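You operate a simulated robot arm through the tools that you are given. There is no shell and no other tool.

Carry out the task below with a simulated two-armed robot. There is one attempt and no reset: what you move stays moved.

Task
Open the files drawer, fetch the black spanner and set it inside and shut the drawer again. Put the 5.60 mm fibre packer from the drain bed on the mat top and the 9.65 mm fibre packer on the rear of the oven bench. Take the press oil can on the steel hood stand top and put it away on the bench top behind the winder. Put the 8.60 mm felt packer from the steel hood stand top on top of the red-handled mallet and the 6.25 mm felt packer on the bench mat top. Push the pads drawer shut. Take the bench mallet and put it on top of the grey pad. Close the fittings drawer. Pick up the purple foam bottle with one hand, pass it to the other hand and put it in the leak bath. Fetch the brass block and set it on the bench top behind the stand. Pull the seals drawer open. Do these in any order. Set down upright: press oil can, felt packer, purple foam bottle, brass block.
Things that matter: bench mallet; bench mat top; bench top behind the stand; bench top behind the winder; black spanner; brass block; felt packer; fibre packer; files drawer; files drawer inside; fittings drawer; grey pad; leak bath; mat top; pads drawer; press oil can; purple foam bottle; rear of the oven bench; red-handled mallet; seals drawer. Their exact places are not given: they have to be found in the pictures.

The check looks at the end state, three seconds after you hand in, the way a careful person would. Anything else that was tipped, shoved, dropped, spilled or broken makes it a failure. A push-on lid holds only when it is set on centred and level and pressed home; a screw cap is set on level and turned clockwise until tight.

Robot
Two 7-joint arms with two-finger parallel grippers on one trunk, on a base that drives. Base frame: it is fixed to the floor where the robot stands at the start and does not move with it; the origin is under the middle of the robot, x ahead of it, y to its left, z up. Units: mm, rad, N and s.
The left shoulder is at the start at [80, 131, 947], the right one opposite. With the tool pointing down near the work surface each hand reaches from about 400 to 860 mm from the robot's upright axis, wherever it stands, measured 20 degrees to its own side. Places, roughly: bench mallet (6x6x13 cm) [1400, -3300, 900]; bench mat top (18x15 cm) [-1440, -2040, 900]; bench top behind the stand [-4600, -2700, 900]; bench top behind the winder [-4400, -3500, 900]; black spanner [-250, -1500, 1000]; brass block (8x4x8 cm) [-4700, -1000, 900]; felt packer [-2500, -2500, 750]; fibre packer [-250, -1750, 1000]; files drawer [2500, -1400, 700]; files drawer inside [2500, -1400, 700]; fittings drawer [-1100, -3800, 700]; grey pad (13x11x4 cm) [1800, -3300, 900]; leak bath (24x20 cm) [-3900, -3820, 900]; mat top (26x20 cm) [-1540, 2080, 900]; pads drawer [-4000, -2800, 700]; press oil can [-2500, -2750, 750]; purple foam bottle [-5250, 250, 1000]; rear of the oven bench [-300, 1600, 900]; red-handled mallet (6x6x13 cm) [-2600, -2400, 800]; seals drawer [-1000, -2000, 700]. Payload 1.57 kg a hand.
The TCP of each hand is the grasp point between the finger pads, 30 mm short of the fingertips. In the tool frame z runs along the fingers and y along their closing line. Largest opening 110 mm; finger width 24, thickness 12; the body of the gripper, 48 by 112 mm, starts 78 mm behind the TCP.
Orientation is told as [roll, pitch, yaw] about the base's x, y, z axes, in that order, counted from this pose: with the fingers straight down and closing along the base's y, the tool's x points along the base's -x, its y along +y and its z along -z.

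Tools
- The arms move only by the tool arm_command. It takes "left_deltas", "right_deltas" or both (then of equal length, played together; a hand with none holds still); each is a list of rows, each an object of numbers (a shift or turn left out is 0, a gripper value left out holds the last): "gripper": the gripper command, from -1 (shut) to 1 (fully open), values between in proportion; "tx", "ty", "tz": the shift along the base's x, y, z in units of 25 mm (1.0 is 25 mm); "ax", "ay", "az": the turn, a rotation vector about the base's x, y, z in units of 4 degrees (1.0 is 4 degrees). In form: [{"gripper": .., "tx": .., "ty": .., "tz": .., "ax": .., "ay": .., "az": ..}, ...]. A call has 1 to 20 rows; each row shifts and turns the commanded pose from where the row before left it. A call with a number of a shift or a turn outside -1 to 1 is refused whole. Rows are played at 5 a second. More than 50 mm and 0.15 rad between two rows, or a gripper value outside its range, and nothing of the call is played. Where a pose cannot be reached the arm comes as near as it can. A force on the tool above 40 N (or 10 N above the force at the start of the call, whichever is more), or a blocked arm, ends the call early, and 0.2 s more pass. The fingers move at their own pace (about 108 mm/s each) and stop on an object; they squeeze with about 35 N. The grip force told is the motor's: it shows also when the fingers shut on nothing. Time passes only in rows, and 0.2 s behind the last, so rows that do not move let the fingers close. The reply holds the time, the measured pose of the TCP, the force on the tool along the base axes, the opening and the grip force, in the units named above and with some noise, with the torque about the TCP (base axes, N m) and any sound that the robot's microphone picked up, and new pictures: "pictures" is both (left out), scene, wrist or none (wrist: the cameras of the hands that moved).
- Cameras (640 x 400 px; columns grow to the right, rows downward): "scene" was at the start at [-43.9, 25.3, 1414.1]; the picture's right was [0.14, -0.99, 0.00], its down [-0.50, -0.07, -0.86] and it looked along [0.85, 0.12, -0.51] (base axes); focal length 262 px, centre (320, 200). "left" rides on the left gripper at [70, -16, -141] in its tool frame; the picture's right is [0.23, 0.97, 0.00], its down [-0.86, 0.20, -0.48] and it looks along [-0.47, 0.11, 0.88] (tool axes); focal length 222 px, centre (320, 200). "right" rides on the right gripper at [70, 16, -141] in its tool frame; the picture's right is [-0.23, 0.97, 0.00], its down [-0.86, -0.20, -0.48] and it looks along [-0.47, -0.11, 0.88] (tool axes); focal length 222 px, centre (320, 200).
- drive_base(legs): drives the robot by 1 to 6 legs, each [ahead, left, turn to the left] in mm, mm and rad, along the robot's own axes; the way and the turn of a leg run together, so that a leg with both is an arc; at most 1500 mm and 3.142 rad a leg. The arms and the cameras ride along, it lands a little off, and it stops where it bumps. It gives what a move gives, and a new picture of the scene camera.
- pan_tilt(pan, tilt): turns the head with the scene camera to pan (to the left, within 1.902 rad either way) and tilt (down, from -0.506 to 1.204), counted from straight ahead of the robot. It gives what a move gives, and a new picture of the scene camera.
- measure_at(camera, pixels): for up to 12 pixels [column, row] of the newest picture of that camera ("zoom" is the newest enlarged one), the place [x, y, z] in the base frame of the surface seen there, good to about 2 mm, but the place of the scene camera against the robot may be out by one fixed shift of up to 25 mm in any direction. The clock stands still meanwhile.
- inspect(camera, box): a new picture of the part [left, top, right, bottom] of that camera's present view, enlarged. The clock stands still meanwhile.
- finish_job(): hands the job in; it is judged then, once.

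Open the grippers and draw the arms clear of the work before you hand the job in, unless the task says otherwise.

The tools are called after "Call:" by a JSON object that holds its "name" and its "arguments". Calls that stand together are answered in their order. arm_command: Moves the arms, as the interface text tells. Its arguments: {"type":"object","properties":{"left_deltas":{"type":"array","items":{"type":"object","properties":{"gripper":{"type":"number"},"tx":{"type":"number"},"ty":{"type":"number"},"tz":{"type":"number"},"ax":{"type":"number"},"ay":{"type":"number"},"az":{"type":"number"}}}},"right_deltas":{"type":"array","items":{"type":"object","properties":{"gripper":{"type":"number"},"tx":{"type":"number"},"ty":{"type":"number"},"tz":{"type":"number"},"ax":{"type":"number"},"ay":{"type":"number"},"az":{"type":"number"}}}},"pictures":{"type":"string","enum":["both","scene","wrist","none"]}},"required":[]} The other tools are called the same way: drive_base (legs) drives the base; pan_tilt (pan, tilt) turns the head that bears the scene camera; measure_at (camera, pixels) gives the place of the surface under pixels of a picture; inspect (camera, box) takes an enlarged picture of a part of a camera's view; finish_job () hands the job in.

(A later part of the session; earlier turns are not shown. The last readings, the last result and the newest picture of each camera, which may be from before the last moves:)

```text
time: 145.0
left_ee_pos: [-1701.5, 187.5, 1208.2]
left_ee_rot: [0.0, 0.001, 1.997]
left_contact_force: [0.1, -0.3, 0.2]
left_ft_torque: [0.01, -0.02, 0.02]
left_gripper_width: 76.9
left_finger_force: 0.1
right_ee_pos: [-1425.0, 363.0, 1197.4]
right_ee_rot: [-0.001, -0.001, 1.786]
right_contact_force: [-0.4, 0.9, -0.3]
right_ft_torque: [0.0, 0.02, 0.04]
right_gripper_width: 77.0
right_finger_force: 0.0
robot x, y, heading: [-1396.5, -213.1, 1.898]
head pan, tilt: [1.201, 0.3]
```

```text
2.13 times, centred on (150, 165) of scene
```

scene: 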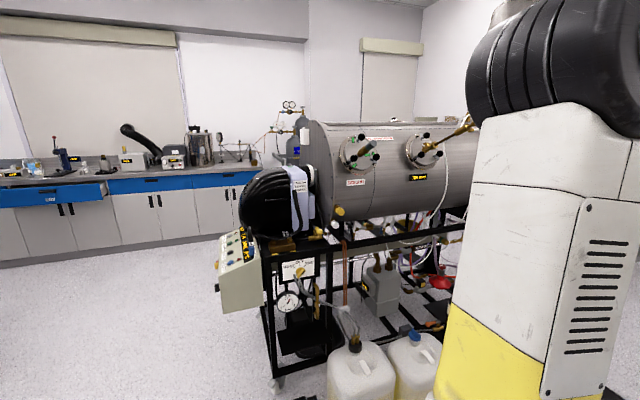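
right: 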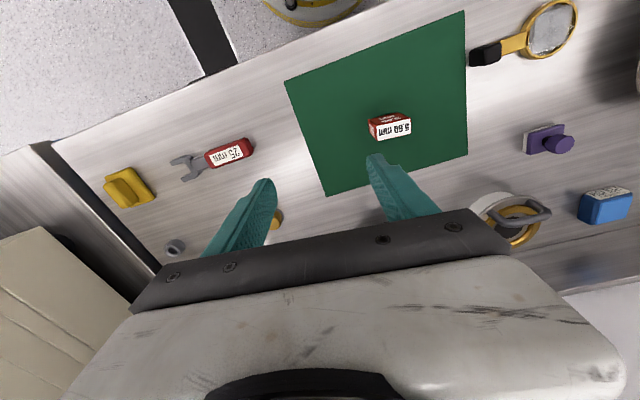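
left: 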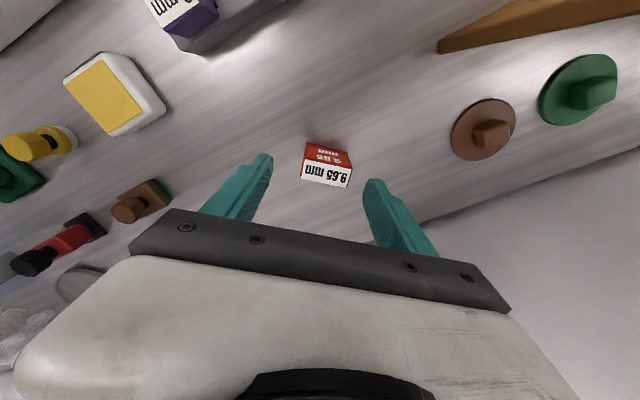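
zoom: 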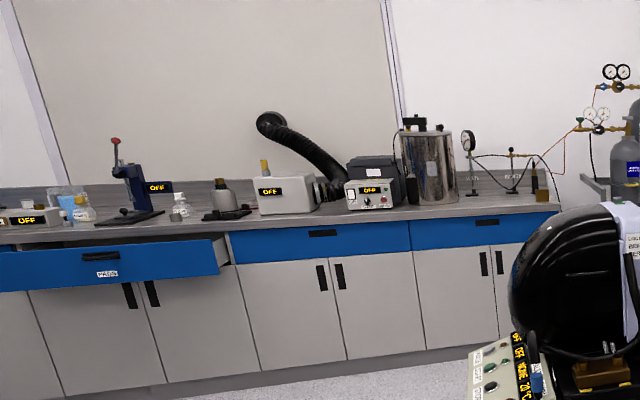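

The rig's corner reaches v≈70 in room coordinates, so I reverse to mid-aisle, turn west and drive along the aisle.

Call:
{"name": "drive_base", "arguments": {"legs": [[-830, 0, 0], [0, 0, 1.538], [1300, 0, 0], [700, 0, 0]]}}

Call:
{"name": "pan_tilt", "arguments": {"pan": -0.75, "tilt": 0.25}}

```text
time: 162.7
left_ee_pos: [-3449.7, -1869.3, 1208.1]
left_ee_rot: [0.0, -0.001, -2.736]
left_contact_force: [-0.6, 0.6, -0.7]
left_ft_torque: [0.0, 0.0, 0.02]
left_gripper_width: 77.3
left_finger_force: 0.1
right_ee_pos: [-3619.4, -1589.0, 1198.4]
right_ee_rot: [0.001, 0.001, -2.95]
right_contact_force: [-0.1, 0.3, -0.2]
right_ft_torque: [0.0, -0.01, 0.0]
right_gripper_width: 77.1
right_finger_force: 0.1
robot x, y, heading: [-3045.4, -1573.7, -2.842]
head pan, tilt: [1.201, 0.3]
```

scene: 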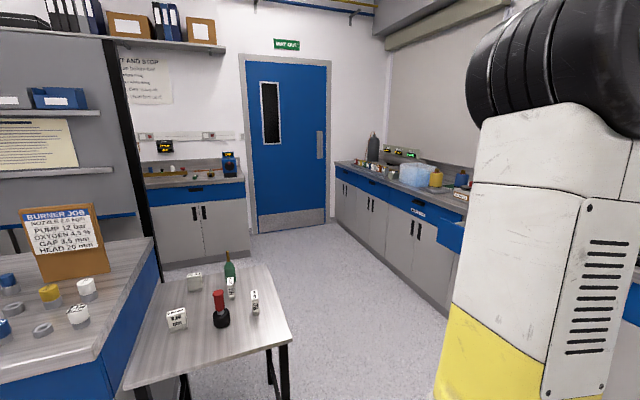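

```text
time: 164.6
left_ee_pos: [-3449.1, -1870.2, 1208.4]
left_ee_rot: [0.0, 0.001, -2.736]
left_contact_force: [0.3, -0.9, 0.2]
left_ft_torque: [0.03, 0.03, -0.02]
left_gripper_width: 76.8
left_finger_force: 0.1
right_ee_pos: [-3619.1, -1588.4, 1198.4]
right_ee_rot: [0.001, -0.001, -2.95]
right_contact_force: [0.5, -0.2, -0.6]
right_ft_torque: [0.02, 0.01, -0.04]
right_gripper_width: 77.1
right_finger_force: 0.1
robot x, y, heading: [-3040.2, -1575.3, -2.838]
head pan, tilt: [-0.75, 0.25]
```

scene: 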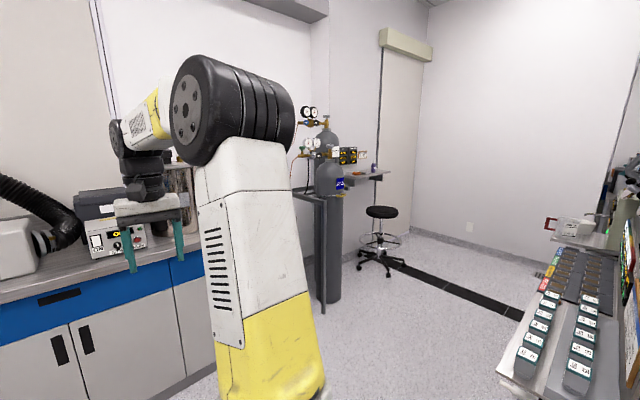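

I zoom in on the shelf beyond the gas cylinder where the purple bottle may be, and toward the rig's near side.

Call:
{"name": "inspect", "arguments": {"camera": "scene", "box": [290, 100, 440, 200]}}

Call:
{"name": "measure_at", "arguments": {"camera": "scene", "pixels": [[372, 175], [375, 168], [350, 160], [380, 210], [320, 250], [390, 255], [500, 360], [560, 225], [330, 180], [365, 155]]}}

```text
4.00 times, centred on (365, 150) of scene
```

zoom: 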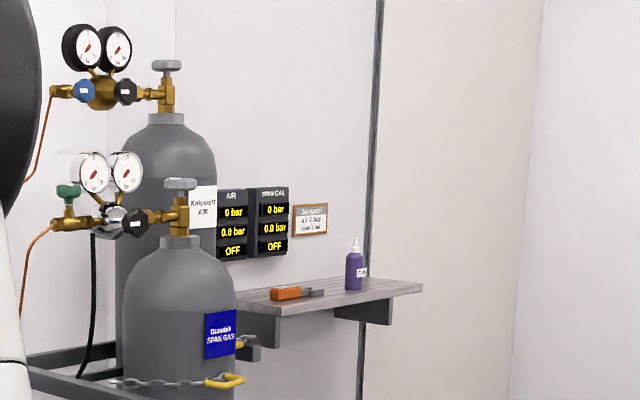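

```text
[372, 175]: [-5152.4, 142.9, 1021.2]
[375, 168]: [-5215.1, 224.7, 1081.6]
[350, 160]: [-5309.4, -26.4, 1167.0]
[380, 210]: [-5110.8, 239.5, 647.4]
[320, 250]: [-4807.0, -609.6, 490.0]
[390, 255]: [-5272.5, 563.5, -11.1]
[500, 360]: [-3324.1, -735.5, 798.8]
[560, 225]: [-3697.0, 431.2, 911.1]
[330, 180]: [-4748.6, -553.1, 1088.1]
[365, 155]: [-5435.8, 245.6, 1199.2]
```

The purple bottle stands on a wall shelf near (-5215,225), with a stool in front. I drive west, turn to face up the side aisle and go along to it.

Call:
{"name": "drive_base", "arguments": {"legs": [[715, 0, 0], [0, 0, -1.574], [1200, 0, 0]]}}

Call:
{"name": "pan_tilt", "arguments": {"pan": 0.5, "tilt": 0.4}}

```text
time: 177.9
left_ee_pos: [-4405.5, -253.3, 1209.1]
left_ee_rot: [0.0, -0.001, 2.007]
left_contact_force: [-0.6, 0.6, -0.1]
left_ft_torque: [0.0, -0.02, 0.02]
left_gripper_width: 77.0
left_finger_force: 0.0
right_ee_pos: [-4129.7, -74.5, 1197.2]
right_ee_rot: [0.0, 0.001, 1.794]
right_contact_force: [-0.2, -0.6, 0.0]
right_ft_torque: [-0.01, 0.0, 0.0]
right_gripper_width: 77.0
right_finger_force: 0.0
robot x, y, heading: [-4096.3, -651.3, 1.906]
head pan, tilt: [-0.75, 0.25]
```

scene: 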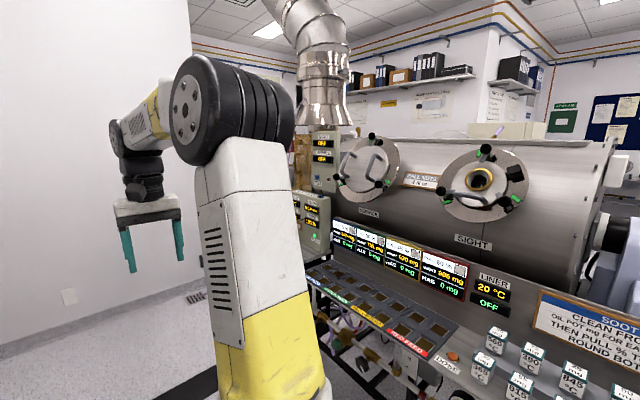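

```text
time: 179.4
left_ee_pos: [-4404.9, -252.9, 1208.4]
left_ee_rot: [0.0, -0.001, 2.008]
left_contact_force: [0.0, 1.4, 0.4]
left_ft_torque: [0.01, 0.03, 0.04]
left_gripper_width: 77.1
left_finger_force: 0.1
right_ee_pos: [-4129.8, -75.2, 1198.1]
right_ee_rot: [0.0, 0.0, 1.795]
right_contact_force: [0.4, -0.2, 0.2]
right_ft_torque: [0.0, 0.02, 0.01]
right_gripper_width: 77.0
right_finger_force: 0.0
robot x, y, heading: [-4094.7, -654.6, 1.912]
head pan, tilt: [0.499, 0.4]
```

scene: 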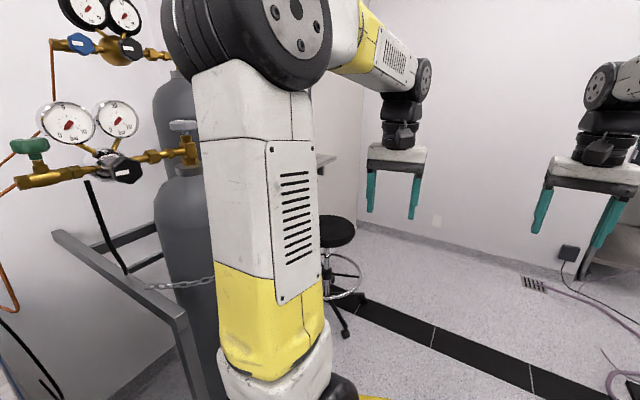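

The side aisle is clear. I go ahead about 1050 mm and turn left to face the shelf.

Call:
{"name": "drive_base", "arguments": {"legs": [[1050, -45, 0], [0, 0, 1.53]]}}

Call:
{"name": "pan_tilt", "arguments": {"pan": 0.0, "tilt": 0.45}}

```text
time: 188.5
left_ee_pos: [-4813.5, 79.8, 1208.6]
left_ee_rot: [0.0, 0.001, -2.763]
left_contact_force: [0.6, -0.3, -0.2]
left_ft_torque: [0.0, 0.02, -0.03]
left_gripper_width: 76.8
left_finger_force: 0.1
right_ee_pos: [-4975.1, 365.6, 1198.2]
right_ee_rot: [0.001, 0.002, -2.978]
right_contact_force: [-0.6, 0.2, 0.2]
right_ft_torque: [0.01, 0.02, -0.02]
right_gripper_width: 77.1
right_finger_force: 0.1
robot x, y, heading: [-4397.8, 359.7, -2.861]
head pan, tilt: [0.499, 0.4]
```

scene: 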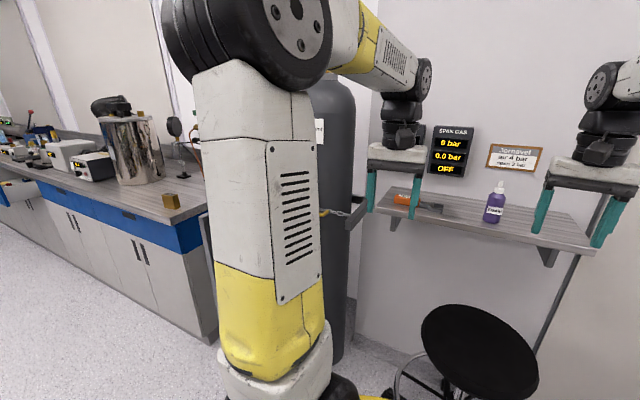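

```text
time: 189.5
left_ee_pos: [-4814.8, 79.0, 1208.4]
left_ee_rot: [0.0, -0.002, -2.766]
left_contact_force: [0.4, -0.6, -0.5]
left_ft_torque: [-0.01, -0.03, -0.02]
left_gripper_width: 76.9
left_finger_force: 0.1
right_ee_pos: [-4975.2, 365.2, 1196.9]
right_ee_rot: [0.0, -0.002, -2.98]
right_contact_force: [-0.2, 0.5, -0.4]
right_ft_torque: [0.0, -0.01, 0.0]
right_gripper_width: 76.8
right_finger_force: 0.1
robot x, y, heading: [-4399.9, 358.8, -2.861]
head pan, tilt: [0.0, 0.45]
```

scene: 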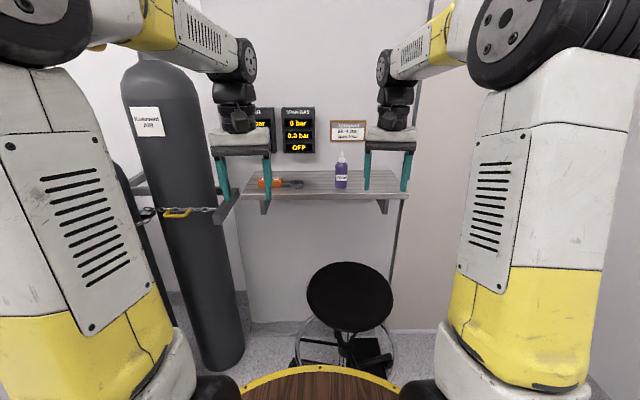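

I see the bottle at (341,170) and the stool at (350,300). I zoom on the bottle and measure.

Call:
{"name": "inspect", "arguments": {"camera": "scene", "box": [280, 130, 420, 230]}}

Call:
{"name": "measure_at", "arguments": {"camera": "scene", "pixels": [[341, 180], [341, 160], [350, 330], [320, 367], [350, 300], [340, 200], [400, 200], [300, 362], [370, 380]]}}

```text
4.00 times, centred on (350, 180) of scene
```

zoom: 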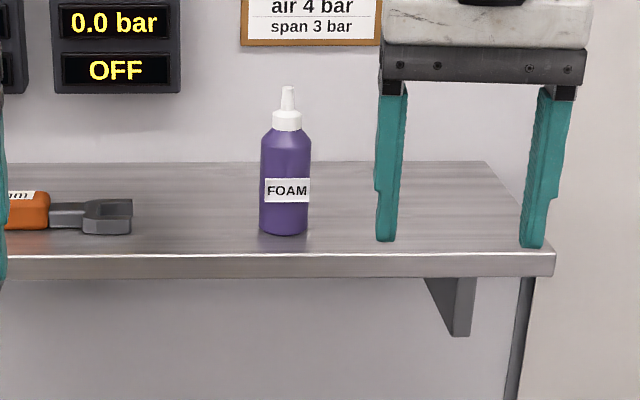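

```text
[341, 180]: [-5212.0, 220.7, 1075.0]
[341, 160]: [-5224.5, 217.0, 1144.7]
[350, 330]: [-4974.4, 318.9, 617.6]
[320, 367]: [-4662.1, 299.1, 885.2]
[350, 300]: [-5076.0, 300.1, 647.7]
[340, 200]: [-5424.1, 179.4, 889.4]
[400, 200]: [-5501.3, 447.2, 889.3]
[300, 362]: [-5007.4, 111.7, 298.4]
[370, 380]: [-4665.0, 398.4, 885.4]
```

Call:
{"name": "measure_at", "arguments": {"camera": "zoom", "pixels": [[284, 230], [287, 190], [287, 150], [287, 120], [288, 92], [263, 190], [308, 190], [284, 252], [280, 244], [70, 215]]}}

```text
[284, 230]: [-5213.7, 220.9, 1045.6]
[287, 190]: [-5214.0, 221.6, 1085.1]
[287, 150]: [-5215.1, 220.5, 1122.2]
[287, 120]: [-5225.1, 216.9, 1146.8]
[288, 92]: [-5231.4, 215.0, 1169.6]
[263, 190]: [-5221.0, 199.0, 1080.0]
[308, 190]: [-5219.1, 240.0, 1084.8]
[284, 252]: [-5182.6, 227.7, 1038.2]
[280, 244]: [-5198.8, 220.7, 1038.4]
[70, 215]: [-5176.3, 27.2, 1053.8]
```

The bottle stands on the shelf: base about z 1048, diameter about 44, tip about z 1182, centre about (-5246,220). I tilt the right hand to point its fingers forward (horizontal) for a low side grasp so that the left can take over from above.

Call:
{"name": "arm_command", "arguments": {"right_deltas": [{"az": 0.85, "gripper": 0.5}, {"az": 0.85}, {"tx": -0.264, "ty": -0.197, "tz": -0.216, "ax": -0.277, "ay": 0.961}, {"tx": -0.264, "ty": -0.197, "tz": -0.216, "ax": -0.277, "ay": 0.961}, {"tx": -0.264, "ty": -0.197, "tz": -0.216, "ax": -0.277, "ay": 0.961}, {"tx": -0.264, "ty": -0.197, "tz": -0.216, "ax": -0.277, "ay": 0.961}, {"tx": -0.264, "ty": -0.197, "tz": -0.216, "ax": -0.277, "ay": 0.961}, {"tx": -0.264, "ty": -0.197, "tz": -0.216, "ax": -0.277, "ay": 0.961}, {"tx": -0.264, "ty": -0.197, "tz": -0.216, "ax": -0.277, "ay": 0.961}, {"tx": -0.264, "ty": -0.197, "tz": -0.216, "ax": -0.277, "ay": 0.961}, {"tx": -0.264, "ty": -0.197, "tz": -0.216, "ax": -0.277, "ay": 0.961}, {"tx": -0.264, "ty": -0.197, "tz": -0.216, "ax": -0.277, "ay": 0.961}]}}

```text
time: 192.1
left_ee_pos: [-4814.2, 78.8, 1208.2]
left_ee_rot: [0.001, -0.001, -2.766]
left_contact_force: [-0.3, -0.9, -0.7]
left_ft_torque: [-0.01, -0.01, 0.0]
left_gripper_width: 77.1
left_finger_force: 0.1
right_ee_pos: [-5040.8, 315.6, 1143.4]
right_ee_rot: [-0.001, -0.698, -2.862]
right_contact_force: [0.6, 0.2, -0.1]
right_ft_torque: [-0.01, -0.02, 0.02]
right_gripper_width: 82.7
right_finger_force: 0.3
robot x, y, heading: [-4397.0, 363.7, -2.863]
head pan, tilt: [0.0, 0.45]
```

scene: 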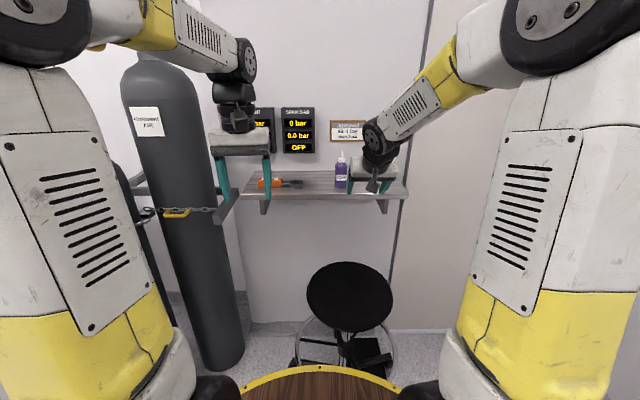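
right: 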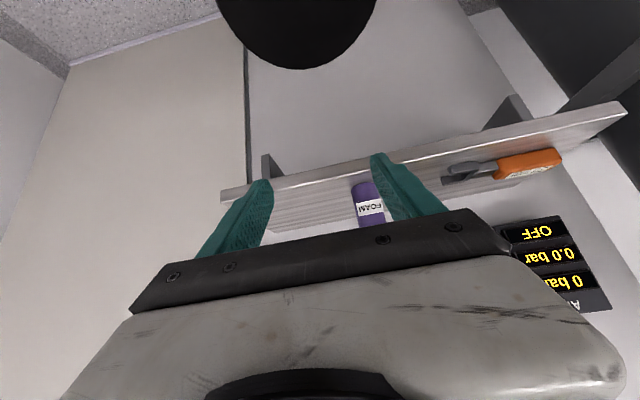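

The tilt works. I measure the bottle and shelf edge from the wrist camera.

Call:
{"name": "measure_at", "arguments": {"camera": "right", "pixels": [[366, 190], [369, 207], [355, 188], [350, 170], [350, 181], [300, 180], [430, 165]]}}

Call:
{"name": "inspect", "arguments": {"camera": "right", "box": [300, 130, 460, 240]}}

```text
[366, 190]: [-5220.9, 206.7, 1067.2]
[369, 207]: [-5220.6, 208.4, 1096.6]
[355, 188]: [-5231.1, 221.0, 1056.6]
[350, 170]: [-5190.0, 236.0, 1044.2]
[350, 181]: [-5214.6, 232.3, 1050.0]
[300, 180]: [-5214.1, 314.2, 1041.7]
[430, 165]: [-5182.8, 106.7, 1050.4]
```

```text
3.64 times, centred on (380, 185) of right
```

zoom: 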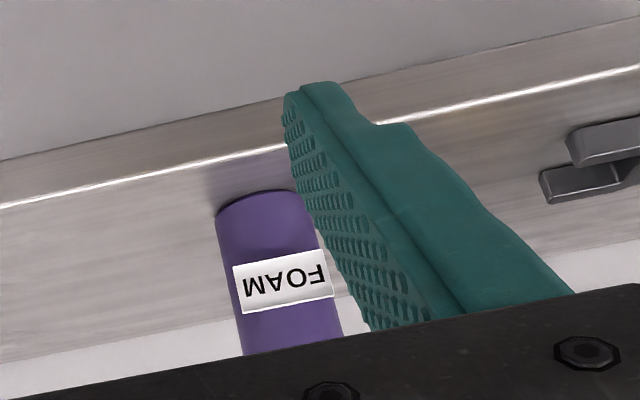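

Call:
{"name": "measure_at", "arguments": {"camera": "zoom", "pixels": [[282, 275], [240, 280], [328, 272], [260, 230], [222, 235], [308, 215], [250, 330], [333, 325], [290, 325], [100, 250], [120, 180]]}}

```text
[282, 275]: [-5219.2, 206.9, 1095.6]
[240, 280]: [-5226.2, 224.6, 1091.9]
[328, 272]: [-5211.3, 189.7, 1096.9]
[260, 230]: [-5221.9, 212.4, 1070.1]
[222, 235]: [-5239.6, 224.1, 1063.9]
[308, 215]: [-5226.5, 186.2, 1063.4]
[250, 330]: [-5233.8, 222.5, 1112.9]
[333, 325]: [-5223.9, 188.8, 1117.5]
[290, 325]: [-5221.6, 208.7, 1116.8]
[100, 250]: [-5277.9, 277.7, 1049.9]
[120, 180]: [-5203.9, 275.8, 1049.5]
```

The wrist camera puts the bottle axis at about (-5240,203), shelf top at 1050. I finish the tilt and move to a pre-grasp 130 mm in front at z 1080.

Call:
{"name": "arm_command", "arguments": {"right_deltas": [{"tx": -0.238, "ty": -0.246, "tz": -0.203, "ax": -0.277, "ay": 0.961}, {"tx": -0.238, "ty": -0.246, "tz": -0.203, "ax": -0.277, "ay": 0.961}, {"tx": -0.238, "ty": -0.246, "tz": -0.203, "ax": -0.277, "ay": 0.961}, {"tx": -0.238, "ty": -0.246, "tz": -0.203, "ax": -0.277, "ay": 0.961}, {"tx": -0.238, "ty": -0.246, "tz": -0.203, "ax": -0.277, "ay": 0.961}, {"tx": -0.238, "ty": -0.246, "tz": -0.203, "ax": -0.277, "ay": 0.961}, {"tx": -0.238, "ty": -0.246, "tz": -0.203, "ax": -0.277, "ay": 0.961}, {"tx": -0.238, "ty": -0.246, "tz": -0.203, "ax": -0.277, "ay": 0.961}, {"tx": -0.238, "ty": -0.246, "tz": -0.203, "ax": -0.277, "ay": 0.961}, {"tx": -0.238, "ty": -0.246, "tz": -0.203, "ax": -0.277, "ay": 0.961}, {"tx": -0.238, "ty": -0.246, "tz": -0.203, "ax": -0.277, "ay": 0.961}, {"tx": -0.238, "ty": -0.246, "tz": -0.203, "ax": -0.277, "ay": 0.961}, {"ax": -0.138, "ay": 0.48}]}}

```text
time: 194.9
left_ee_pos: [-4814.0, 80.2, 1207.7]
left_ee_rot: [0.0, 0.0, -2.764]
left_contact_force: [-0.5, 0.4, 0.5]
left_ft_torque: [0.02, 0.0, 0.0]
left_gripper_width: 77.0
left_finger_force: 0.0
right_ee_pos: [-5102.2, 273.1, 1092.6]
right_ee_rot: [-0.075, -1.404, -2.843]
right_contact_force: [-0.1, 0.6, 0.1]
right_ft_torque: [-0.01, 0.0, 0.0]
right_gripper_width: 82.3
right_finger_force: 0.1
right hand out of reach, approached as far as the arm can: row 3, 4, 5, 6
robot x, y, heading: [-4396.7, 363.0, -2.866]
head pan, tilt: [0.0, 0.45]
```

scene: 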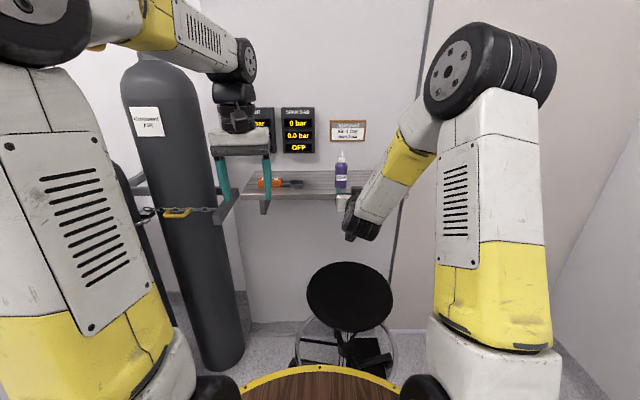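
right: 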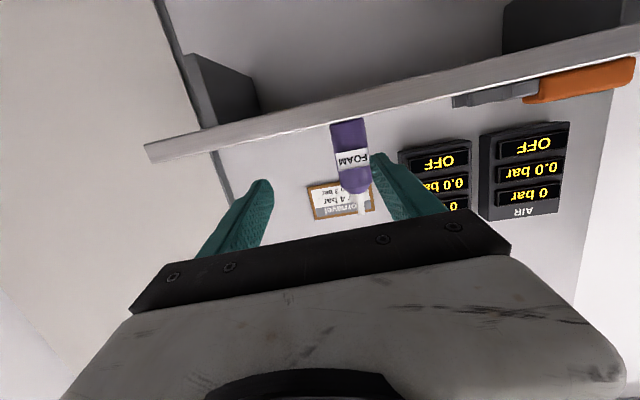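

The hand stopped with fingers pointing forward and about 9° down, closing line level – fine for the grasp. I remeasure the bottle from here.

Call:
{"name": "inspect", "arguments": {"camera": "right", "box": [290, 100, 430, 220]}}

```text
3.33 times, centred on (360, 160) of right
```

zoom: 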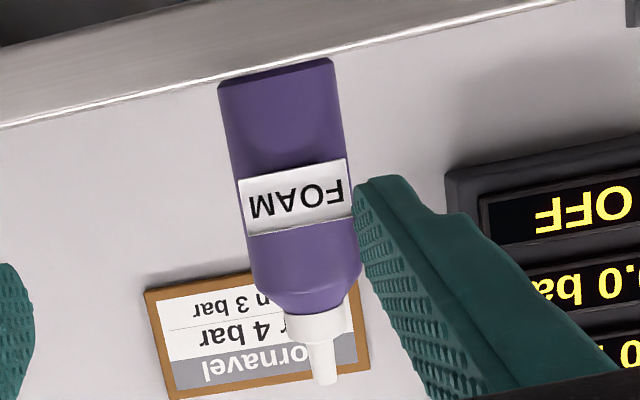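

Call:
{"name": "measure_at", "arguments": {"camera": "zoom", "pixels": [[285, 130], [228, 130], [340, 125], [280, 75], [292, 200], [300, 260], [320, 330], [325, 375], [255, 255], [355, 255], [100, 90]]}}

```text
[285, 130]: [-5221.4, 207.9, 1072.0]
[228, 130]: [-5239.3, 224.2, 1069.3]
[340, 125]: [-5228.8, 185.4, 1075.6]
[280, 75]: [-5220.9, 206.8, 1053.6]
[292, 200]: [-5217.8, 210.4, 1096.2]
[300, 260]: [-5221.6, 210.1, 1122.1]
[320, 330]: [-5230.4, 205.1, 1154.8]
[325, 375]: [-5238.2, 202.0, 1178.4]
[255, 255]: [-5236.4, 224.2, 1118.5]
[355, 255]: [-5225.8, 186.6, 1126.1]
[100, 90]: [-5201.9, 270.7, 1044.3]
```

The axis is at (-5241,202). I shift sideways to line up, then look before advancing.

Call:
{"name": "arm_command", "arguments": {"right_deltas": [{"tx": 0.13, "ty": -0.77, "tz": 0.25}, {"tx": 0.13, "ty": -0.77, "tz": 0.24}, {"tx": -0.96, "ty": -0.217, "tz": -0.165}, {"tx": -0.96, "ty": -0.217, "tz": -0.165}, {"tx": 0}], "pictures": "wrist"}}

```text
time: 196.1
left_ee_pos: [-4813.9, 80.1, 1208.2]
left_ee_rot: [0.0, -0.001, -2.765]
left_contact_force: [-0.5, -0.1, 0.1]
left_ft_torque: [0.02, 0.02, 0.01]
left_gripper_width: 77.0
left_finger_force: 0.1
right_ee_pos: [-5141.9, 224.0, 1096.3]
right_ee_rot: [-0.076, -1.404, -2.838]
right_contact_force: [-0.7, 0.5, -0.1]
right_ft_torque: [-0.02, 0.0, 0.01]
right_gripper_width: 82.5
right_finger_force: 0.1
robot x, y, heading: [-4396.0, 366.2, -2.862]
head pan, tilt: [0.0, 0.45]
```

right: 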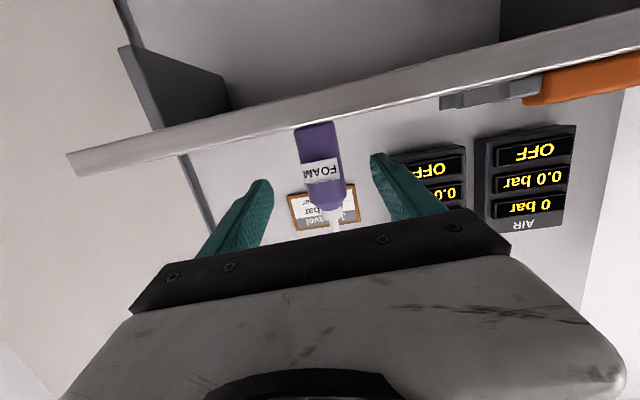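

The bottle is centred between the fingers (col 320). I advance 102 mm along the fingers and grip.

Call:
{"name": "arm_command", "arguments": {"right_deltas": [{"tx": -0.98, "ty": -0.22, "tz": -0.165}, {"tx": -0.98, "ty": -0.22, "tz": -0.165}, {"tx": -0.98, "ty": -0.22, "tz": -0.165}, {"tx": -0.98, "ty": -0.22, "tz": -0.165}, {"tx": 0}, {"gripper": -1}, {"gripper": -1}, {"gripper": -1}]}}

```text
time: 197.9
left_ee_pos: [-4813.9, 80.0, 1207.5]
left_ee_rot: [0.001, -0.001, -2.765]
left_contact_force: [-0.5, -0.6, 0.2]
left_ft_torque: [-0.01, 0.01, -0.01]
left_gripper_width: 77.0
left_finger_force: 0.1
right_ee_pos: [-5241.0, 201.3, 1080.2]
right_ee_rot: [-0.078, -1.403, -2.84]
right_contact_force: [-0.7, -0.9, 0.3]
right_ft_torque: [-0.03, -0.02, -0.01]
right_gripper_width: 45.1
right_finger_force: 34.8
robot x, y, heading: [-4399.0, 363.1, -2.864]
head pan, tilt: [0.0, 0.45]
```

scene: 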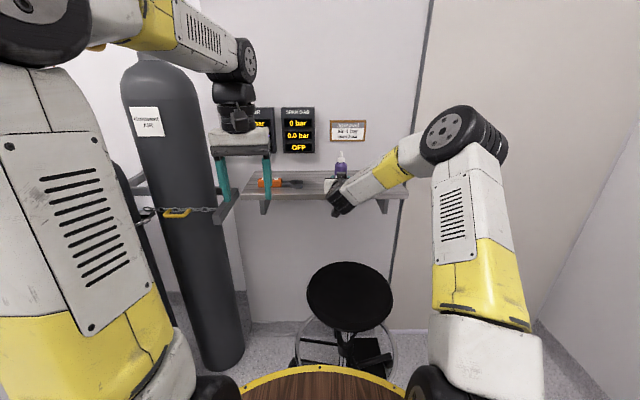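
right: 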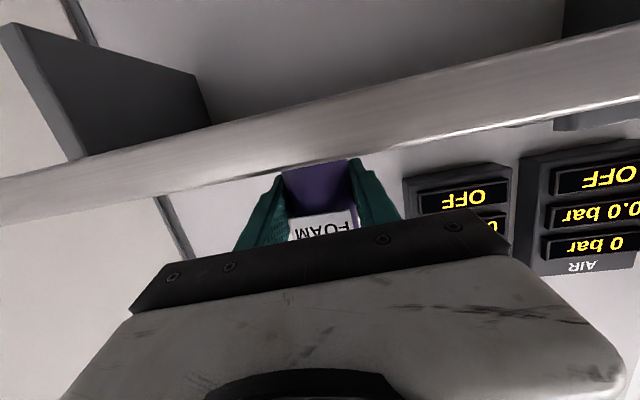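

The bottle is gripped (45 mm). I lift it off the shelf and draw back 140 mm.

Call:
{"name": "arm_command", "arguments": {"right_deltas": [{"tz": 0.8}, {"tz": 0.8}, {"tx": 0.94, "ty": 0.27}, {"tx": 0.94, "ty": 0.27}, {"tx": 0.94, "ty": 0.27}, {"tx": 0.94, "ty": 0.27}, {"tx": 0.94, "ty": 0.27}, {"tx": 0}], "left_deltas": [{"az": -1}, {"az": -1}, {"az": -1}, {"az": -1}, {"az": -1}, {"az": -1}, {"az": -1}, {"az": -1}]}}

```text
time: 199.7
left_ee_pos: [-4813.9, 78.6, 1208.3]
left_ee_rot: [0.001, -0.001, 2.959]
left_contact_force: [0.3, 0.4, 0.4]
left_ft_torque: [0.0, -0.01, 0.0]
left_gripper_width: 77.2
left_finger_force: 0.0
right_ee_pos: [-5123.6, 237.3, 1120.0]
right_ee_rot: [-0.076, -1.403, -2.84]
right_contact_force: [0.8, 0.0, -1.0]
right_ft_torque: [0.0, 0.03, -0.01]
right_gripper_width: 45.1
right_finger_force: 34.7
robot x, y, heading: [-4400.8, 365.8, -2.867]
head pan, tilt: [0.0, 0.45]
```

scene: 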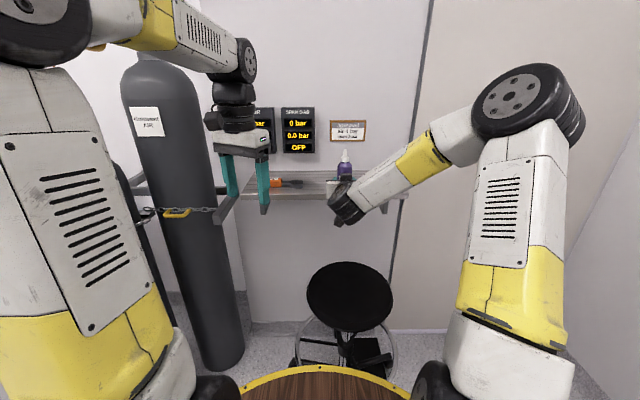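
right: 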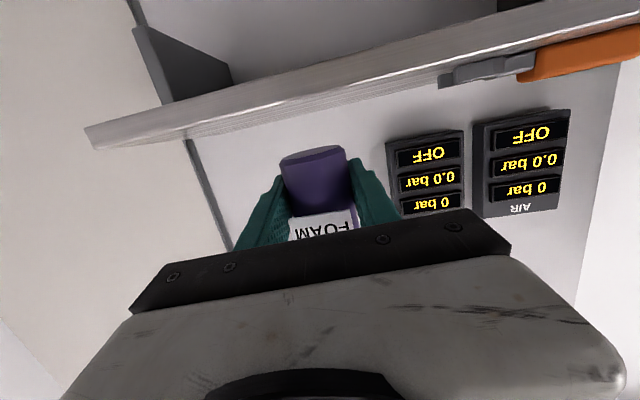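
left: 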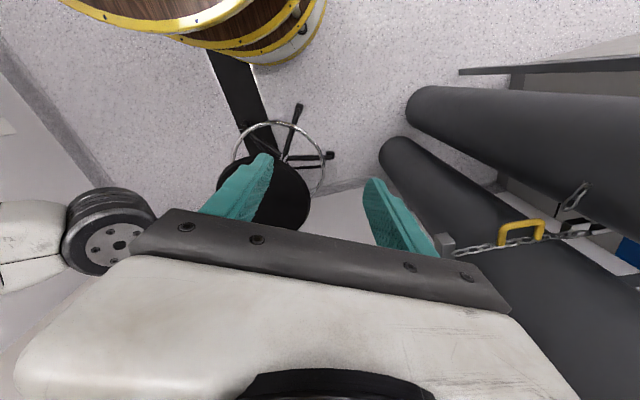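

I bring the bottle a bit nearer and lower, so the left hand can come over it; the left keeps turning to a 90° yaw.

Call:
{"name": "arm_command", "arguments": {"right_deltas": [{"tx": 0.6, "ty": 0.17}, {"tx": 0.6, "ty": 0.17}, {"tx": 0.3, "ty": 0.1, "tz": -0.4}, {"tz": -0.7}, {"tz": -0.7}, {"tz": -0.6}, {"tx": 0}, {"tx": 0}], "left_deltas": [{"az": -1, "tz": 0.7}, {"az": -1, "tz": 0.3}, {"az": -1}, {"az": -1}, {"az": -1}, {"az": -1}, {"az": -1}, {"az": -1}]}}

```text
time: 201.5
left_ee_pos: [-4813.5, 80.4, 1234.3]
left_ee_rot: [-0.001, 0.0, 2.4]
left_contact_force: [-0.2, 0.0, 0.2]
left_ft_torque: [0.0, 0.01, -0.03]
left_gripper_width: 77.1
left_finger_force: 0.1
right_ee_pos: [-5085.7, 247.7, 1059.6]
right_ee_rot: [-0.078, -1.402, -2.84]
right_contact_force: [-0.7, -0.4, -1.3]
right_ft_torque: [0.01, 0.01, 0.0]
right_gripper_width: 44.5
right_finger_force: 35.1
robot x, y, heading: [-4401.1, 363.8, -2.861]
head pan, tilt: [0.0, 0.45]
```

scene: 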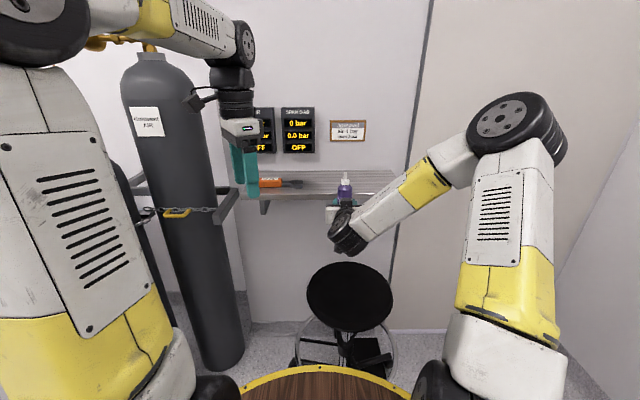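
right: 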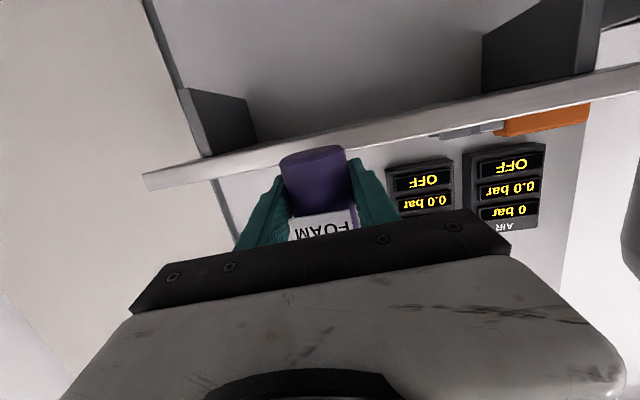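
left: 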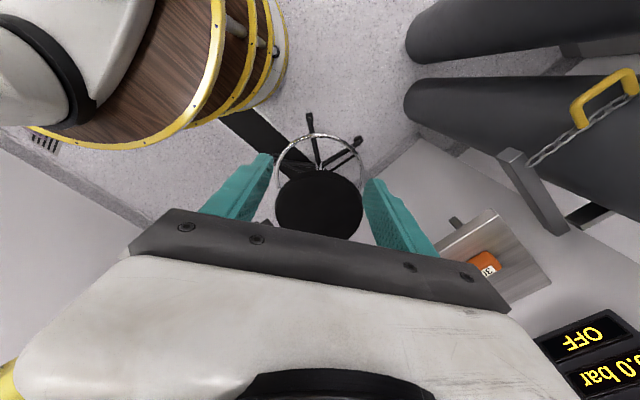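

The left hand's yaw is now about -59° relative; I finish turning and move it over the bottle at (-5086,248), fingertips about 40 mm above the nozzle.

Call:
{"name": "arm_command", "arguments": {"left_deltas": [{"tx": -0.9, "ty": 0.56, "az": -0.66}, {"tx": -0.9, "ty": 0.56, "az": -0.66}, {"tx": -0.9, "ty": 0.56, "az": -0.66}, {"tx": -0.9, "ty": 0.56, "az": -0.66}, {"tx": -0.9, "ty": 0.56, "az": -0.66}, {"tx": -0.9, "ty": 0.56, "az": -0.66}, {"tx": -0.9, "ty": 0.56, "az": -0.66}, {"tx": -0.9, "ty": 0.56, "az": -0.66}, {"tx": -0.9, "ty": 0.56, "az": -0.66}, {"tx": -0.9, "ty": 0.56, "az": -0.66}, {"tx": -0.9, "ty": 0.56, "az": -0.66}, {"tx": -0.9, "ty": 0.56, "az": -0.66}]}}

```text
time: 204.1
left_ee_pos: [-5068.9, 240.3, 1233.5]
left_ee_rot: [-0.003, 0.001, 1.879]
left_contact_force: [-0.2, 0.6, -0.7]
left_ft_torque: [0.01, -0.04, 0.0]
left_gripper_width: 77.1
left_finger_force: 0.1
left hand out of reach, approached as far as the arm can: row 12
right_ee_pos: [-5085.8, 247.6, 1060.2]
right_ee_rot: [-0.074, -1.404, -2.843]
right_contact_force: [-0.3, 0.1, -1.3]
right_ft_torque: [0.0, 0.03, 0.01]
right_gripper_width: 44.8
right_finger_force: 34.6
robot x, y, heading: [-4397.6, 363.5, -2.864]
head pan, tilt: [0.0, 0.45]
```

scene: 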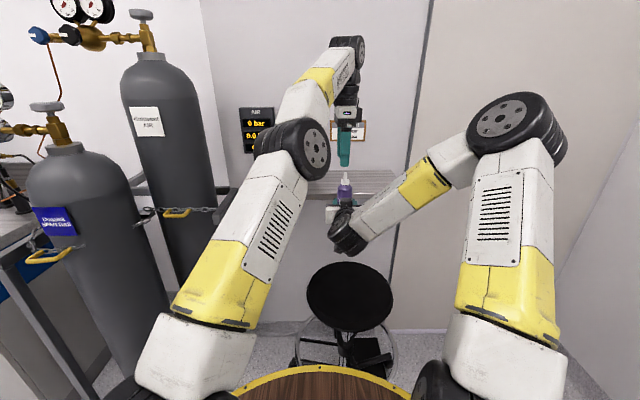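
left: 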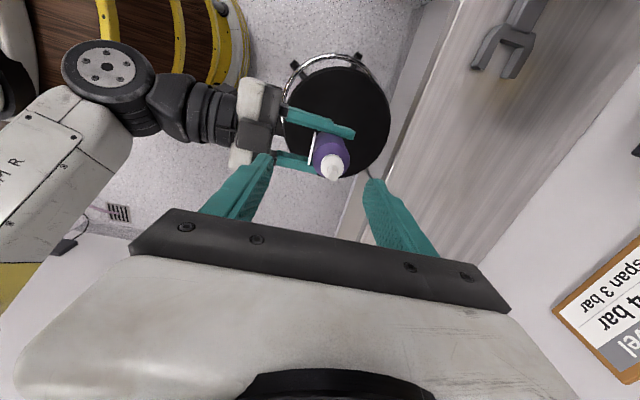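

The left camera shows the bottle between its fingers with the nozzle at (333,170). I measure bottle and right-hand fingers.

Call:
{"name": "measure_at", "arguments": {"camera": "left", "pixels": [[334, 172], [332, 160], [326, 140], [345, 150], [318, 155], [350, 133], [300, 163], [255, 155]]}}

```text
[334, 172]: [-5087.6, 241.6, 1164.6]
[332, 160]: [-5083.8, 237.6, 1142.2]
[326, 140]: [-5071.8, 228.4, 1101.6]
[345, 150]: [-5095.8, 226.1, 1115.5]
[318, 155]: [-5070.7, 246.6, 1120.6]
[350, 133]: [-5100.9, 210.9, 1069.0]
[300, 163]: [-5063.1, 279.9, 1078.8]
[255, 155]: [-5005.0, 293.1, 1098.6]
```

The bottle axis is at about (-5087,243). I lower 28 mm and shift to be centred above it.

Call:
{"name": "arm_command", "arguments": {"left_deltas": [{"tz": -0.6}, {"tz": -0.55}, {"tx": -0.4, "ty": 0.08}, {"tx": -0.4, "ty": 0.08}, {"tx": 0}], "pictures": "wrist"}}

```text
time: 205.3
left_ee_pos: [-5086.2, 244.1, 1202.9]
left_ee_rot: [-0.001, -0.001, 1.849]
left_contact_force: [0.0, 0.1, -0.5]
left_ft_torque: [0.02, -0.02, -0.03]
left_gripper_width: 76.9
left_finger_force: 0.0
right_ee_pos: [-5086.7, 247.5, 1060.9]
right_ee_rot: [-0.078, -1.404, -2.839]
right_contact_force: [-0.6, 0.3, -2.1]
right_ft_torque: [0.02, 0.01, -0.01]
right_gripper_width: 44.8
right_finger_force: 34.8
robot x, y, heading: [-4401.6, 362.3, -2.861]
head pan, tilt: [0.0, 0.45]
```

left: 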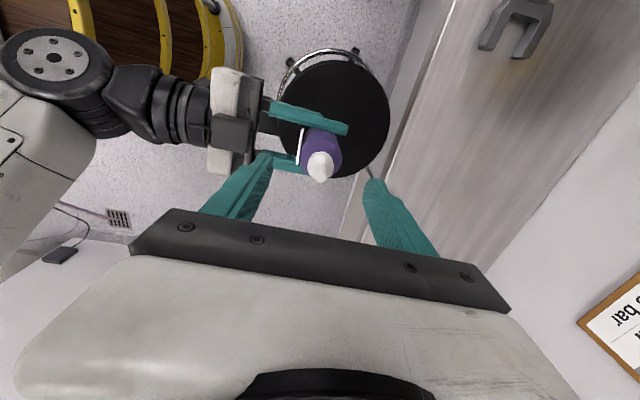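

Well centred. I lower the left hand 105 mm around the bottle.

Call:
{"name": "arm_command", "arguments": {"left_deltas": [{"tz": -0.84}, {"tz": -0.84}, {"tz": -0.84}, {"tz": -0.84}, {"tz": -0.84}, {"tx": 0}]}}

```text
time: 206.7
left_ee_pos: [-5086.6, 242.6, 1100.6]
left_ee_rot: [0.001, 0.0, 1.847]
left_contact_force: [0.7, 0.8, 0.0]
left_ft_torque: [-0.01, 0.02, -0.01]
left_gripper_width: 77.0
left_finger_force: 0.1
right_ee_pos: [-5085.6, 248.1, 1061.1]
right_ee_rot: [-0.074, -1.404, -2.839]
right_contact_force: [0.2, 0.4, -1.4]
right_ft_torque: [-0.01, 0.01, -0.03]
right_gripper_width: 44.8
right_finger_force: 34.9
robot x, y, heading: [-4397.1, 358.4, -2.865]
head pan, tilt: [0.0, 0.45]
```

scene: 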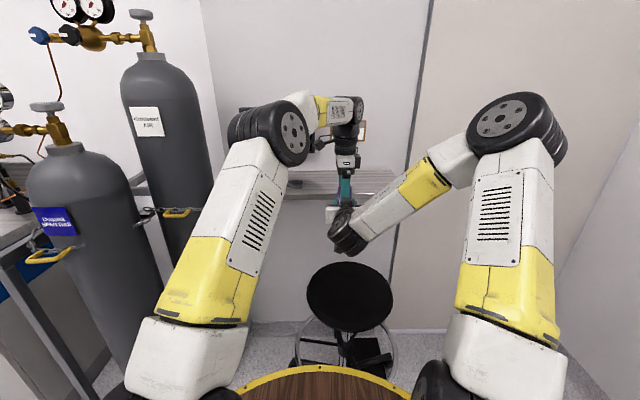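
left: 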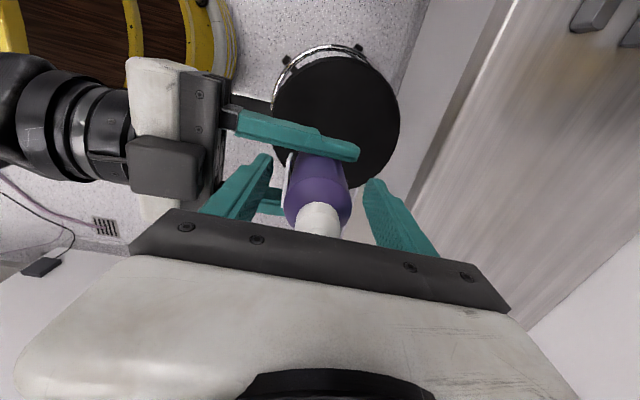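

No contact. I close the left gripper on the bottle while the right still holds it.

Call:
{"name": "arm_command", "arguments": {"left_deltas": [{"gripper": -1}, {"gripper": -1}, {"gripper": -1}, {"gripper": -1}], "pictures": "wrist"}}

```text
time: 207.7
left_ee_pos: [-5086.8, 242.1, 1099.5]
left_ee_rot: [-0.002, -0.001, 1.848]
left_contact_force: [7.2, 2.0, 1.8]
left_ft_torque: [0.11, -0.18, 0.03]
left_gripper_width: 44.4
left_finger_force: 34.8
right_ee_pos: [-5085.1, 248.2, 1061.5]
right_ee_rot: [-0.075, -1.402, -2.841]
right_contact_force: [-6.7, -2.1, -2.6]
right_ft_torque: [0.04, -0.11, -0.09]
right_gripper_width: 44.7
right_finger_force: 35.3
robot x, y, heading: [-4399.4, 361.7, -2.86]
head pan, tilt: [0.0, 0.45]
```

left: 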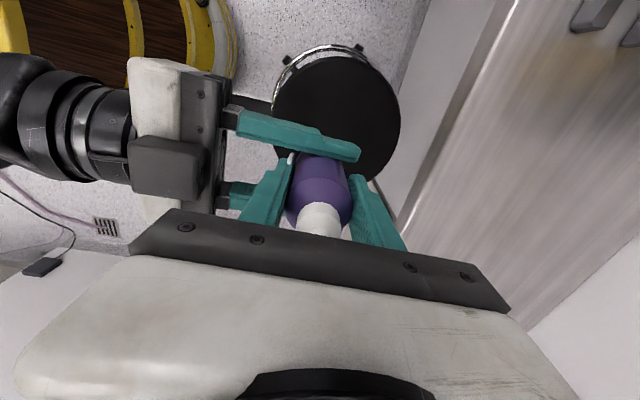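

Both hands hold the bottle. I open the right gripper and withdraw it straight back.

Call:
{"name": "arm_command", "arguments": {"right_deltas": [{"gripper": 0.5}, {"gripper": 0.5}, {"gripper": 0.5}, {"tx": 0.9, "ty": 0.2, "tz": 0.15}, {"tx": 0.9, "ty": 0.2, "tz": 0.15}, {"tx": 0.9, "ty": 0.2, "tz": 0.15}, {"tx": 0.9, "ty": 0.2, "tz": 0.15}, {"tx": 0.9, "ty": 0.2, "tz": 0.15}]}}

```text
time: 209.5
left_ee_pos: [-5087.0, 242.3, 1100.8]
left_ee_rot: [0.0, -0.002, 1.849]
left_contact_force: [-0.1, -0.2, -0.4]
left_ft_torque: [-0.01, 0.0, -0.02]
left_gripper_width: 44.7
left_finger_force: 34.6
right_ee_pos: [-4983.0, 265.5, 1081.2]
right_ee_rot: [-0.079, -1.403, -2.84]
right_contact_force: [0.0, 0.7, -0.1]
right_ft_torque: [-0.01, 0.02, -0.01]
right_gripper_width: 82.3
right_finger_force: 0.0
right hand out of reach, approached as far as the arm can: row 8
robot x, y, heading: [-4398.0, 364.4, -2.864]
head pan, tilt: [0.0, 0.45]
```

scene: 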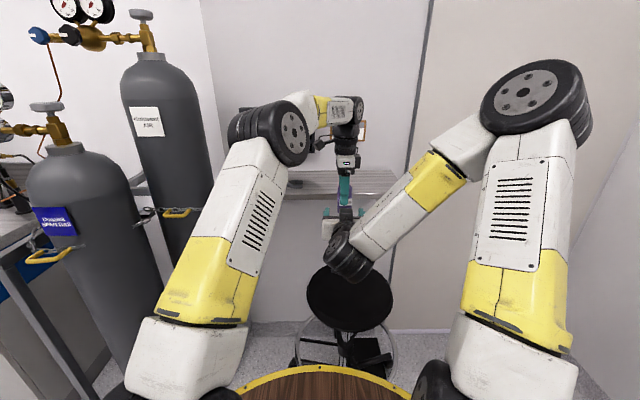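
right: 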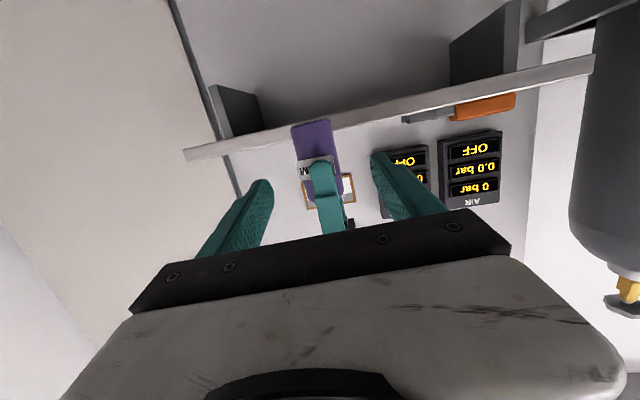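

The left hand holds the bottle alone. I tilt the right hand back to vertical while moving it right, and bring the left hand with the bottle up and in.

Call:
{"name": "arm_command", "arguments": {"right_deltas": [{"tx": 0.084, "ty": 0.358, "tz": 0.24, "ax": 0.277, "ay": -0.961}, {"tx": 0.084, "ty": 0.358, "tz": 0.24, "ax": 0.277, "ay": -0.961}, {"tx": 0.084, "ty": 0.358, "tz": 0.24, "ax": 0.277, "ay": -0.961}, {"tx": 0.084, "ty": 0.358, "tz": 0.24, "ax": 0.277, "ay": -0.961}, {"tx": 0.084, "ty": 0.358, "tz": 0.24, "ax": 0.277, "ay": -0.961}, {"tx": 0.084, "ty": 0.358, "tz": 0.24, "ax": 0.277, "ay": -0.961}, {"tx": 0.084, "ty": 0.358, "tz": 0.24, "ax": 0.277, "ay": -0.961}, {"tx": 0.084, "ty": 0.358, "tz": 0.24, "ax": 0.277, "ay": -0.961}, {"tx": 0.084, "ty": 0.358, "tz": 0.24, "ax": 0.277, "ay": -0.961}, {"tx": 0.084, "ty": 0.358, "tz": 0.24, "ax": 0.277, "ay": -0.961}, {"tx": 0.084, "ty": 0.358, "tz": 0.24, "ax": 0.277, "ay": -0.961}, {"tx": 0.084, "ty": 0.358, "tz": 0.24, "ax": 0.277, "ay": -0.961}, {"tx": 0.084, "ty": 0.358, "tz": 0.24, "ax": 0.277, "ay": -0.961}, {"tx": 0.084, "ty": 0.358, "tz": 0.24, "ax": 0.277, "ay": -0.961}, {"tx": 0.084, "ty": 0.358, "tz": 0.24, "ax": 0.277, "ay": -0.961}, {"tx": 0.084, "ty": 0.358, "tz": 0.24, "ax": 0.277, "ay": -0.961}, {"tx": 0.084, "ty": 0.358, "tz": 0.24, "ax": 0.277, "ay": -0.961}, {"tx": 0.084, "ty": 0.358, "tz": 0.24, "ax": 0.277, "ay": -0.961}, {"tx": 0.084, "ty": 0.358, "tz": 0.24, "ax": 0.277, "ay": -0.961}, {"tx": 0.084, "ty": 0.358, "tz": 0.24, "ax": 0.277, "ay": -0.961}], "left_deltas": [{"tx": 0.322, "ty": -0.178, "tz": 0.2}, {"tx": 0.322, "ty": -0.178, "tz": 0.2}, {"tx": 0.322, "ty": -0.178, "tz": 0.2}, {"tx": 0.322, "ty": -0.178, "tz": 0.2}, {"tx": 0.322, "ty": -0.178, "tz": 0.2}, {"tx": 0.322, "ty": -0.178, "tz": 0.2}, {"tx": 0.322, "ty": -0.178, "tz": 0.2}, {"tx": 0.322, "ty": -0.178, "tz": 0.2}, {"tx": 0.322, "ty": -0.178, "tz": 0.2}, {"tx": 0.322, "ty": -0.178, "tz": 0.2}, {"tx": 0.322, "ty": -0.178, "tz": 0.2}, {"tx": 0.322, "ty": -0.178, "tz": 0.2}, {"tx": 0.322, "ty": -0.178, "tz": 0.2}, {"tx": 0.322, "ty": -0.178, "tz": 0.2}, {"tx": 0.322, "ty": -0.178, "tz": 0.2}, {"tx": 0.322, "ty": -0.178, "tz": 0.2}, {"tx": 0.322, "ty": -0.178, "tz": 0.2}, {"tx": 0.322, "ty": -0.178, "tz": 0.2}, {"tx": 0.322, "ty": -0.178, "tz": 0.2}, {"tx": 0.322, "ty": -0.178, "tz": 0.2}]}}

```text
time: 213.7
left_ee_pos: [-4925.7, 151.7, 1199.9]
left_ee_rot: [-0.001, 0.0, 1.848]
left_contact_force: [-0.6, 0.1, -1.6]
left_ft_torque: [0.03, 0.0, 0.01]
left_gripper_width: 44.5
left_finger_force: 35.6
right_ee_pos: [-4946.0, 436.0, 1185.1]
right_ee_rot: [-0.099, -0.133, -2.858]
right_contact_force: [0.3, -0.1, -0.3]
right_ft_torque: [-0.05, 0.0, -0.01]
right_gripper_width: 82.5
right_finger_force: 0.0
right hand out of reach, approached as far as the arm can: row 8, 9, 10, 11
robot x, y, heading: [-4396.2, 364.5, -2.865]
head pan, tilt: [0.0, 0.45]
```

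scene: 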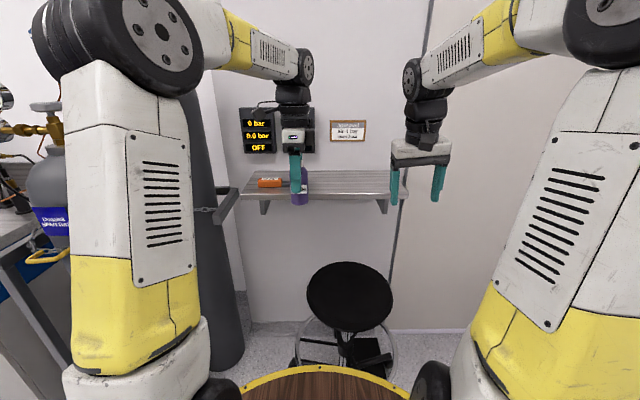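
right: 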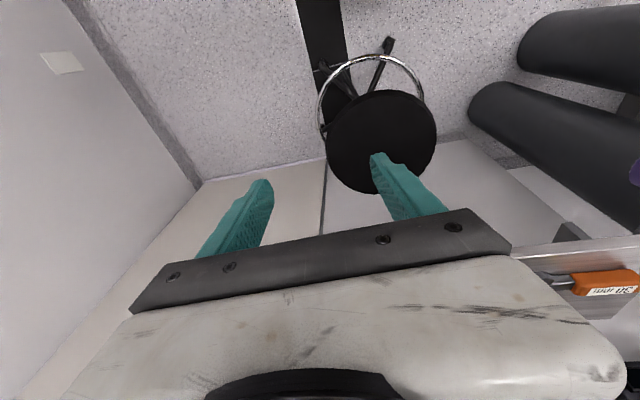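
left: 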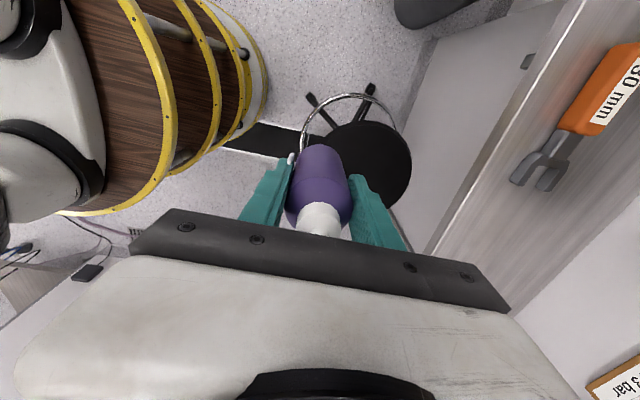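

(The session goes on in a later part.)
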